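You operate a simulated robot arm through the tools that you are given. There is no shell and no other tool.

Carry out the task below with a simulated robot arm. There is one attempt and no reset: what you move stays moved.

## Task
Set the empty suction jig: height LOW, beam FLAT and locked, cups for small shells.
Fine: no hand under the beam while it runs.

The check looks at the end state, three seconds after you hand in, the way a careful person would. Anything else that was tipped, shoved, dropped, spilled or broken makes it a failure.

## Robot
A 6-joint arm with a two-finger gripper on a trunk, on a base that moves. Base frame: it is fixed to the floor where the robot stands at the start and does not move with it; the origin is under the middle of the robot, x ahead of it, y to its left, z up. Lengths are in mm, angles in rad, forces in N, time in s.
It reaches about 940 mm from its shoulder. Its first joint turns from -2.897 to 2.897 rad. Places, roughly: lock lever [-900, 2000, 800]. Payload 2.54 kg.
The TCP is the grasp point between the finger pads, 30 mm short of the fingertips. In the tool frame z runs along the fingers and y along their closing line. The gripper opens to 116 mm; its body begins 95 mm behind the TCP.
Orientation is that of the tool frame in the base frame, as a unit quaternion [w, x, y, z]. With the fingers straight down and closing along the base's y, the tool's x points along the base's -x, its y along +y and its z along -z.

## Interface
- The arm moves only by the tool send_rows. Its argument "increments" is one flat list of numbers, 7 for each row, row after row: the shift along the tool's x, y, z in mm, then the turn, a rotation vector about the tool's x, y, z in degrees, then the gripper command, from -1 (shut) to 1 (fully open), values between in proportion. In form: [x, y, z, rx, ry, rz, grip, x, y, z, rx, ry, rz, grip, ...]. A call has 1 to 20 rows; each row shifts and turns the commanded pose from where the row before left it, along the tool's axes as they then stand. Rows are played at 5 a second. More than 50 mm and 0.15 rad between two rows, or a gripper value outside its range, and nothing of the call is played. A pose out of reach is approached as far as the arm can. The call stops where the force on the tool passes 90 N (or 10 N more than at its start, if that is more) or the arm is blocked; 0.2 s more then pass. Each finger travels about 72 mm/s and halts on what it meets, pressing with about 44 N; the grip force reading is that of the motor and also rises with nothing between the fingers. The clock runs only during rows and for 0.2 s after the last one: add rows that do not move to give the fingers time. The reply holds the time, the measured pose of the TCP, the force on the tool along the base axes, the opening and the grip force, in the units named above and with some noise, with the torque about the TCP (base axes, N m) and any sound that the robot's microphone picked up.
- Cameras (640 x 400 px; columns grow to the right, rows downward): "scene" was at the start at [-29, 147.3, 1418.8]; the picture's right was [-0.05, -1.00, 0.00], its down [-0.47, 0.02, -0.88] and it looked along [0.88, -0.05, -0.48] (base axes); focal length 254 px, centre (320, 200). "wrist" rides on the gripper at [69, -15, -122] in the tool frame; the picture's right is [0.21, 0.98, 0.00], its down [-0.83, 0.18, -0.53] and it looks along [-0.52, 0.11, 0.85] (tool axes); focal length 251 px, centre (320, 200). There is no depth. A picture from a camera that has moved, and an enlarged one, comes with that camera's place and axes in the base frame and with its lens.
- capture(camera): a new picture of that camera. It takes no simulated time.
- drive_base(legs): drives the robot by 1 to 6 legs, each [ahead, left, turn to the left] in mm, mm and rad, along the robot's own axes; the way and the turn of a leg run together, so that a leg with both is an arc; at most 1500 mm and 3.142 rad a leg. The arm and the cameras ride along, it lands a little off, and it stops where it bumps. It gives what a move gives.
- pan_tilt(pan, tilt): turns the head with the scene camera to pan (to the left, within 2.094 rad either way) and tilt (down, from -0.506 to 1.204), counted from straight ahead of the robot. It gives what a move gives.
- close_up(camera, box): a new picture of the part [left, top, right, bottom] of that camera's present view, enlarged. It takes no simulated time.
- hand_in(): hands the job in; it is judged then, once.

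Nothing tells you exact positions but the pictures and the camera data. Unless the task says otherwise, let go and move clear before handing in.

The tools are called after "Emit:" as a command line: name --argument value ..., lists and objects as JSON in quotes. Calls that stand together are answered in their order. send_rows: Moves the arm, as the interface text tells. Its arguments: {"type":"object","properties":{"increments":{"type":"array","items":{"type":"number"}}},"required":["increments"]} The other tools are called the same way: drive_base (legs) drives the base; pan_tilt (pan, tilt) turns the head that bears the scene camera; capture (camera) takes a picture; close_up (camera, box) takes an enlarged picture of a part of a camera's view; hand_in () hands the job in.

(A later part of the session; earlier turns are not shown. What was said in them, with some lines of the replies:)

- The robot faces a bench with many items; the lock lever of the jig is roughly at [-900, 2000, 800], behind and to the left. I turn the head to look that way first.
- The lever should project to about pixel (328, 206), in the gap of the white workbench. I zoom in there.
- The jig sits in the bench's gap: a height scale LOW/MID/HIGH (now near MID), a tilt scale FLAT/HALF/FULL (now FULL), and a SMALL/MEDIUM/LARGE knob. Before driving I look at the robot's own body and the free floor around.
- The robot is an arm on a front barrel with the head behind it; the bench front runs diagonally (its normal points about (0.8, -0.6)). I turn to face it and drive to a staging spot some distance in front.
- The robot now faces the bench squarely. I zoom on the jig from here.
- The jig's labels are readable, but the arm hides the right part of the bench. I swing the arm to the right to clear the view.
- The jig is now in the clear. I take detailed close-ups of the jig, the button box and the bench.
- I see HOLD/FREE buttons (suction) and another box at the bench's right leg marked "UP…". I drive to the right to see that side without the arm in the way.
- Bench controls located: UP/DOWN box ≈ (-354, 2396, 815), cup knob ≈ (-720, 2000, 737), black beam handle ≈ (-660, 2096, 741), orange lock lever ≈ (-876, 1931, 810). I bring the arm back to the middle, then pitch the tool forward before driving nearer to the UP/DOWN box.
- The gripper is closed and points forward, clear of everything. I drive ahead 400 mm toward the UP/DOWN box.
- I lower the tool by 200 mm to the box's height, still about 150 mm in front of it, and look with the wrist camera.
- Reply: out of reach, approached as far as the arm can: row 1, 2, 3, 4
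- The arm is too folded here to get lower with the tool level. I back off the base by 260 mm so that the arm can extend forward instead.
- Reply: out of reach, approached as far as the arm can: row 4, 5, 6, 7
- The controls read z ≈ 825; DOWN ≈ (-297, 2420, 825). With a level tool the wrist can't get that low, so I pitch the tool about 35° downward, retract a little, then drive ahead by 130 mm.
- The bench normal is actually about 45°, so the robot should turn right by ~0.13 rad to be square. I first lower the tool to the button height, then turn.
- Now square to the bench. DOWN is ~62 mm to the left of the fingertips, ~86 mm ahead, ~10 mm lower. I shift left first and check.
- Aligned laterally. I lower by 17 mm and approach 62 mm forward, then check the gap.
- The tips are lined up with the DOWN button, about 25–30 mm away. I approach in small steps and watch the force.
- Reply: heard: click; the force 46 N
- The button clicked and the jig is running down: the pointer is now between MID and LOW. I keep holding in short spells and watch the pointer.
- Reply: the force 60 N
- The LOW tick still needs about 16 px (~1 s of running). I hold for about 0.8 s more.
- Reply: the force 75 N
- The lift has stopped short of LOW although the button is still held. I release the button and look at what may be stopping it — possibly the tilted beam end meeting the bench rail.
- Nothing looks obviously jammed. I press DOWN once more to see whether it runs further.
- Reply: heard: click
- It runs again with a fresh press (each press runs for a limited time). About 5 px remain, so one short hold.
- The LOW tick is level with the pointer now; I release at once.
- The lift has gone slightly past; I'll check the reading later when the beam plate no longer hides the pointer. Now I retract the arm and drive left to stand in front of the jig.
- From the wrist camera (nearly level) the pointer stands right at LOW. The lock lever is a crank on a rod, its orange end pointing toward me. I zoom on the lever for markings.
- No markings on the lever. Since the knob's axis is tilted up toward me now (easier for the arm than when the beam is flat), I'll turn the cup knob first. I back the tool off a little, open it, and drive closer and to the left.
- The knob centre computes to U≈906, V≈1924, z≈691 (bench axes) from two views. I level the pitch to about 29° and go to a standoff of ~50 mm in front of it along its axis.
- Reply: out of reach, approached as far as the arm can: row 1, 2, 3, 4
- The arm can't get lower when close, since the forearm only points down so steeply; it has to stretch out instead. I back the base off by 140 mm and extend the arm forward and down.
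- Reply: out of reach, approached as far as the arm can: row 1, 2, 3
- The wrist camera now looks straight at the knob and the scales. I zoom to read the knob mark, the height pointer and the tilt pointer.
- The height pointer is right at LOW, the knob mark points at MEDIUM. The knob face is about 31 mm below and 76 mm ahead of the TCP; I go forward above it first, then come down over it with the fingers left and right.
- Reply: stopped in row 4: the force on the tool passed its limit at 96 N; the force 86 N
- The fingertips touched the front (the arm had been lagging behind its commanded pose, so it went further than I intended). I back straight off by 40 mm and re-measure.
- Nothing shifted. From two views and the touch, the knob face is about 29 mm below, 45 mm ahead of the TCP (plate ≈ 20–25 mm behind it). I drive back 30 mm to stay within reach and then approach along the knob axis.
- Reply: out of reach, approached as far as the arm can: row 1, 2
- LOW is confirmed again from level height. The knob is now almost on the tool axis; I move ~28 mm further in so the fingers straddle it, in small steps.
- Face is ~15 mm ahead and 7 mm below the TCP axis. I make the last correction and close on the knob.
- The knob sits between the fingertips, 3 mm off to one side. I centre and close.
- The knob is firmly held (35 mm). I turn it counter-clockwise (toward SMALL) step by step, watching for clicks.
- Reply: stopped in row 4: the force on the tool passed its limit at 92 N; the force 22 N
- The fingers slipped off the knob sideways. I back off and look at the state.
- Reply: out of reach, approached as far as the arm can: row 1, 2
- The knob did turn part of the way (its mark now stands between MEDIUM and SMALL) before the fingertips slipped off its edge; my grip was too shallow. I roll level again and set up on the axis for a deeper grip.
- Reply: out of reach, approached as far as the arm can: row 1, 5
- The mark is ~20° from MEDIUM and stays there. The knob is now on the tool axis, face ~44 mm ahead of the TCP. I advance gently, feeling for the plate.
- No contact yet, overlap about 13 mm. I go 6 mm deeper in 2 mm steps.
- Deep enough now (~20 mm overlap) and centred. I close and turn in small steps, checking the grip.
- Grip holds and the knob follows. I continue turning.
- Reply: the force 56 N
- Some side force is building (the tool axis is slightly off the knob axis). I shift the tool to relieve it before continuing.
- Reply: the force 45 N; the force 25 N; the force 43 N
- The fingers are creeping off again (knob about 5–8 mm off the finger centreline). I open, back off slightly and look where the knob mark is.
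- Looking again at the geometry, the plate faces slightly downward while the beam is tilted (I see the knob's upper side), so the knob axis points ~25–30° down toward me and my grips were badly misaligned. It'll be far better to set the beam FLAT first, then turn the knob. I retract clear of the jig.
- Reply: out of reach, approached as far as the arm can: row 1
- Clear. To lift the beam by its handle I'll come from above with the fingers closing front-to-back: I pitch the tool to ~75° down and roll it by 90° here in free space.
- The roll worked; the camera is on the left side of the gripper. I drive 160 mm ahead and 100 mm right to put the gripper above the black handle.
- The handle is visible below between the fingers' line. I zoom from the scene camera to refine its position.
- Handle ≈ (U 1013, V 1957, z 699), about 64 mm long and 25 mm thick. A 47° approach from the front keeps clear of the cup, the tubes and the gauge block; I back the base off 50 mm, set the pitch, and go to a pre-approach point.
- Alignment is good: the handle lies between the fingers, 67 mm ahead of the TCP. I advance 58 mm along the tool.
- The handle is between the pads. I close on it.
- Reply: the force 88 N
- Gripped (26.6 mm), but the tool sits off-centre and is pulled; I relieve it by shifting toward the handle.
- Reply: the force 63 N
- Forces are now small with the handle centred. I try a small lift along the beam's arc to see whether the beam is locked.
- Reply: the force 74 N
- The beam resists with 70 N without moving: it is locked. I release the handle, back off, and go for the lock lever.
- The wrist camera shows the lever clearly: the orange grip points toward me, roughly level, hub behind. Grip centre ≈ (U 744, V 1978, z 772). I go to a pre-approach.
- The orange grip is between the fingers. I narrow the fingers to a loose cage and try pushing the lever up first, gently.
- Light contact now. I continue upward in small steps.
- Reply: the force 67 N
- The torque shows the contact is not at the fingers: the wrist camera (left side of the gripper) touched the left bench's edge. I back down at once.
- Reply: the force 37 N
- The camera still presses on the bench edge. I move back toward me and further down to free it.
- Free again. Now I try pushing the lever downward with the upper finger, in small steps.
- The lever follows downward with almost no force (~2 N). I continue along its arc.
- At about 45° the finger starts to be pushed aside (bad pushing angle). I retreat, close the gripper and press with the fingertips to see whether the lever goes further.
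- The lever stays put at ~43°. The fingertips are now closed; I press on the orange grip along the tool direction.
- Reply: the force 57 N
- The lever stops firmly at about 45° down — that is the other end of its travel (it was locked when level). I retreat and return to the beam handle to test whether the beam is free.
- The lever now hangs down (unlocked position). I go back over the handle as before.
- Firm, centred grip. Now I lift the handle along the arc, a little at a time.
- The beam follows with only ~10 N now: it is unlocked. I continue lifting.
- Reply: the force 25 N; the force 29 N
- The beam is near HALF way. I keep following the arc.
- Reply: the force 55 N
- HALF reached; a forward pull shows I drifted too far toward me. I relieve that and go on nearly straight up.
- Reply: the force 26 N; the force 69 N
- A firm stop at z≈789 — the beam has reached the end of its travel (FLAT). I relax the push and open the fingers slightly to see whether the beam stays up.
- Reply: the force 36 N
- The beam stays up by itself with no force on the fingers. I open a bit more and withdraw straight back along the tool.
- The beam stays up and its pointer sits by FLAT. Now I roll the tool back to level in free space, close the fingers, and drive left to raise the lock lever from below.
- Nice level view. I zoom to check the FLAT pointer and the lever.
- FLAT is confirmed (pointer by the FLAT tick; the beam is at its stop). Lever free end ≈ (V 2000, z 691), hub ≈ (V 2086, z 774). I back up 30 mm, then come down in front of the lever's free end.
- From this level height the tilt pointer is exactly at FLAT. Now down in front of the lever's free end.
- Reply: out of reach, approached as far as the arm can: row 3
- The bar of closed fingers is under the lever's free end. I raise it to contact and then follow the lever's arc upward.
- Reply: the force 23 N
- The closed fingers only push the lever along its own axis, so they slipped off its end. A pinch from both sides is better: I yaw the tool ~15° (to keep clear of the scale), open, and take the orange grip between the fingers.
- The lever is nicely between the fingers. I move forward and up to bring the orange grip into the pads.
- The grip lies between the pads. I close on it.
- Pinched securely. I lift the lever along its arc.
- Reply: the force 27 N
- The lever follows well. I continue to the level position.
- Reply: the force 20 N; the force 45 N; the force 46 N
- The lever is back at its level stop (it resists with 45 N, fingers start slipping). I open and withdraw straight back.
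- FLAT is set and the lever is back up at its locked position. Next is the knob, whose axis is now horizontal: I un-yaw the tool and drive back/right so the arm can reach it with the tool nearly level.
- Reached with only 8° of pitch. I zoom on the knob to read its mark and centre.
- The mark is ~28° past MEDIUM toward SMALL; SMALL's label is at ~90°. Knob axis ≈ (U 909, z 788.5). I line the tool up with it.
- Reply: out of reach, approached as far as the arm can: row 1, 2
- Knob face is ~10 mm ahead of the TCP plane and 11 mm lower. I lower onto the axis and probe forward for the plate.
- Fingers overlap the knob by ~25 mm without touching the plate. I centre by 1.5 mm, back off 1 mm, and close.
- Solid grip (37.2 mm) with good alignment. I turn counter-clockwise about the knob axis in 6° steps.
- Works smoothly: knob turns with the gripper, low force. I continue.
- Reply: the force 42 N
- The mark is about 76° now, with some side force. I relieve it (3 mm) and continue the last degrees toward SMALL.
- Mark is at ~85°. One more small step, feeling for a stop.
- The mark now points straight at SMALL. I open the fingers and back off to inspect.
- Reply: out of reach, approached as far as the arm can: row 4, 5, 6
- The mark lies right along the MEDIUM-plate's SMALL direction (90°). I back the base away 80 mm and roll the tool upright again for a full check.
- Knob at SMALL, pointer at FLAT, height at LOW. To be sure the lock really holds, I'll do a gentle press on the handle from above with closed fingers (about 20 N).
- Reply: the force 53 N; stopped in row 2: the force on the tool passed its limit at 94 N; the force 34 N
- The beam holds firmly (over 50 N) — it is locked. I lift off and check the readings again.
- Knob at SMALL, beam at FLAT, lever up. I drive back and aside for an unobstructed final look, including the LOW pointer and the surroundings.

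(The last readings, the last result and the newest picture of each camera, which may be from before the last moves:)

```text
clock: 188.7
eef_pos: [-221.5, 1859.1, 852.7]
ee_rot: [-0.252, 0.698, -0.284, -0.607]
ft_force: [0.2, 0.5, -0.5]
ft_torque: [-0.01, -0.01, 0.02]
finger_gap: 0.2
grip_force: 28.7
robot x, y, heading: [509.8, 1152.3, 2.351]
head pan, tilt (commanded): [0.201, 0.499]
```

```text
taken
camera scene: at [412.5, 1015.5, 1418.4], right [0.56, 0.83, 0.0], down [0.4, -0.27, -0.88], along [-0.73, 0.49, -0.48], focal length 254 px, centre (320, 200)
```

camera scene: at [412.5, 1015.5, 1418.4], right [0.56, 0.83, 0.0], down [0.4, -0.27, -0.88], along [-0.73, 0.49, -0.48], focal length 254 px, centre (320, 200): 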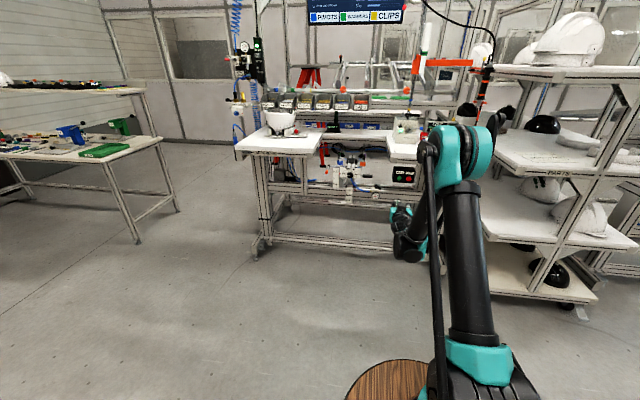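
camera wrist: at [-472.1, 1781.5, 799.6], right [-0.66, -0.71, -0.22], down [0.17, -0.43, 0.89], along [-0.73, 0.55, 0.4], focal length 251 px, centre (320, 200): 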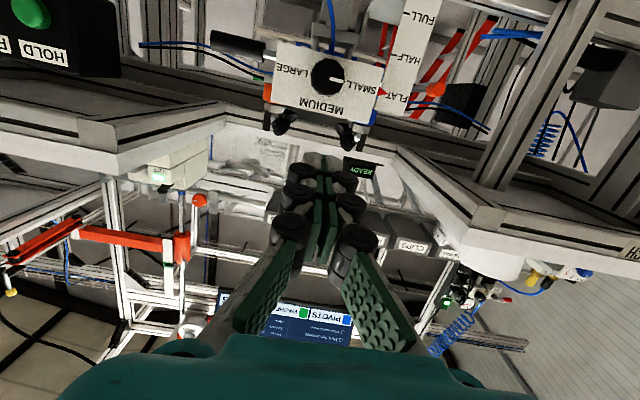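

Emit:
close_up --camera "scene" --box '[315, 140, 385, 210]'

Emit:
close_up --camera "scene" --box '[325, 165, 365, 205]'

Emit:
close_up --camera "scene" --box '[230, 90, 440, 230]'

```text
5.71 times, centred on (350, 175) of scene
camera zoom: at [412.5, 1015.5, 1418.4], right [0.56, 0.83, 0.0], down [0.4, -0.27, -0.88], along [-0.73, 0.49, -0.48], focal length 1451 px, centre (149, 343)
```

zoom: 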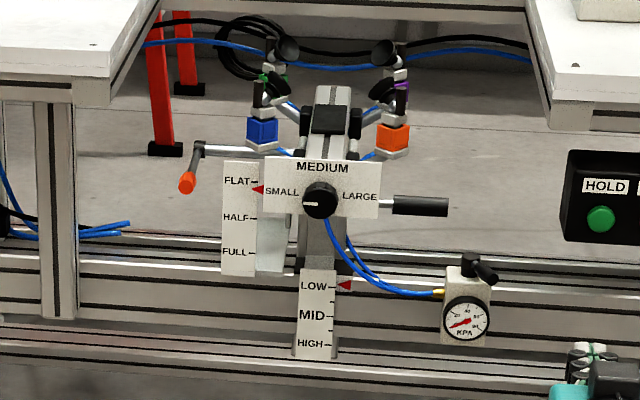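

```text
10.00 times, centred on (345, 185) of scene
camera zoom: at [412.5, 1015.5, 1418.4], right [0.56, 0.83, 0.0], down [0.4, -0.27, -0.88], along [-0.73, 0.49, -0.48], focal length 2539 px, centre (70, 350)
```

zoom: 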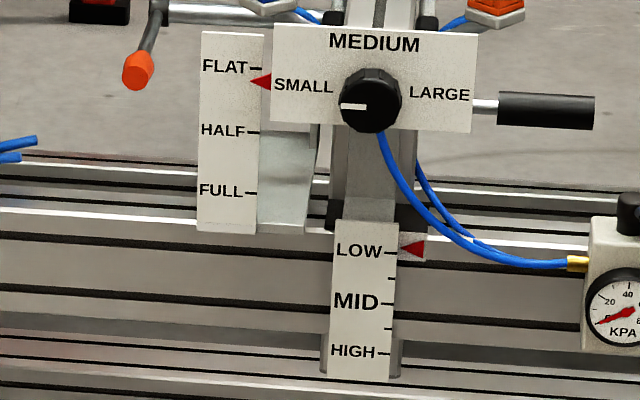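

```text
2.86 times, centred on (335, 160) of scene
camera zoom: at [412.5, 1015.5, 1418.4], right [0.56, 0.83, 0.0], down [0.4, -0.27, -0.88], along [-0.73, 0.49, -0.48], focal length 725 px, centre (277, 314)
```

zoom: 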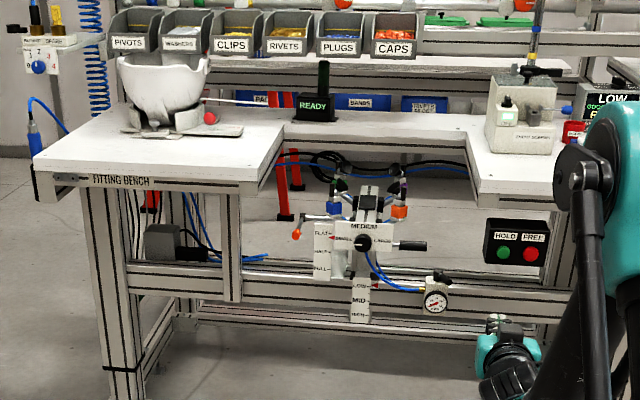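

Final state checked: height pointer at LOW, beam pointer at FLAT (confirmed from level views), lock lever back up with the beam holding under load, and the knob mark on SMALL. Nothing else was disturbed, and the arm is clear, so I hand in.

Emit:
hand_in

```text
The job is handed in.
```

The suction jig is set to height LOW, beam FLAT and locked, and cups for small shells. I have handed the job in.

- **Height:** the pointer is level with the LOW mark, checked again just before handing in. I only touched the DOWN button while the jig was running, so nothing was under the beam.
- **Beam:** it sits at its FLAT stop with the pointer on FLAT. The lock lever is back in its locked position. The beam did not move when I pressed down on the handle. I meant to press gently, but that test reached about 94 N and tripped the force limit.
- **Cups:** the knob mark points at SMALL, about 90° from MEDIUM. I heard no click there, and the cups did not visibly move when the knob turned. I set it from the knob label alone.

**Contacts:** while I was working the lock lever, the wrist camera pressed against the left bench's front edge for a few seconds, at up to about 67 N. The fingers also bumped the knob plate once, and slipped off the knob twice before the grip that worked. I saw nothing shifted or damaged afterwards. The arm is clear of the jig.
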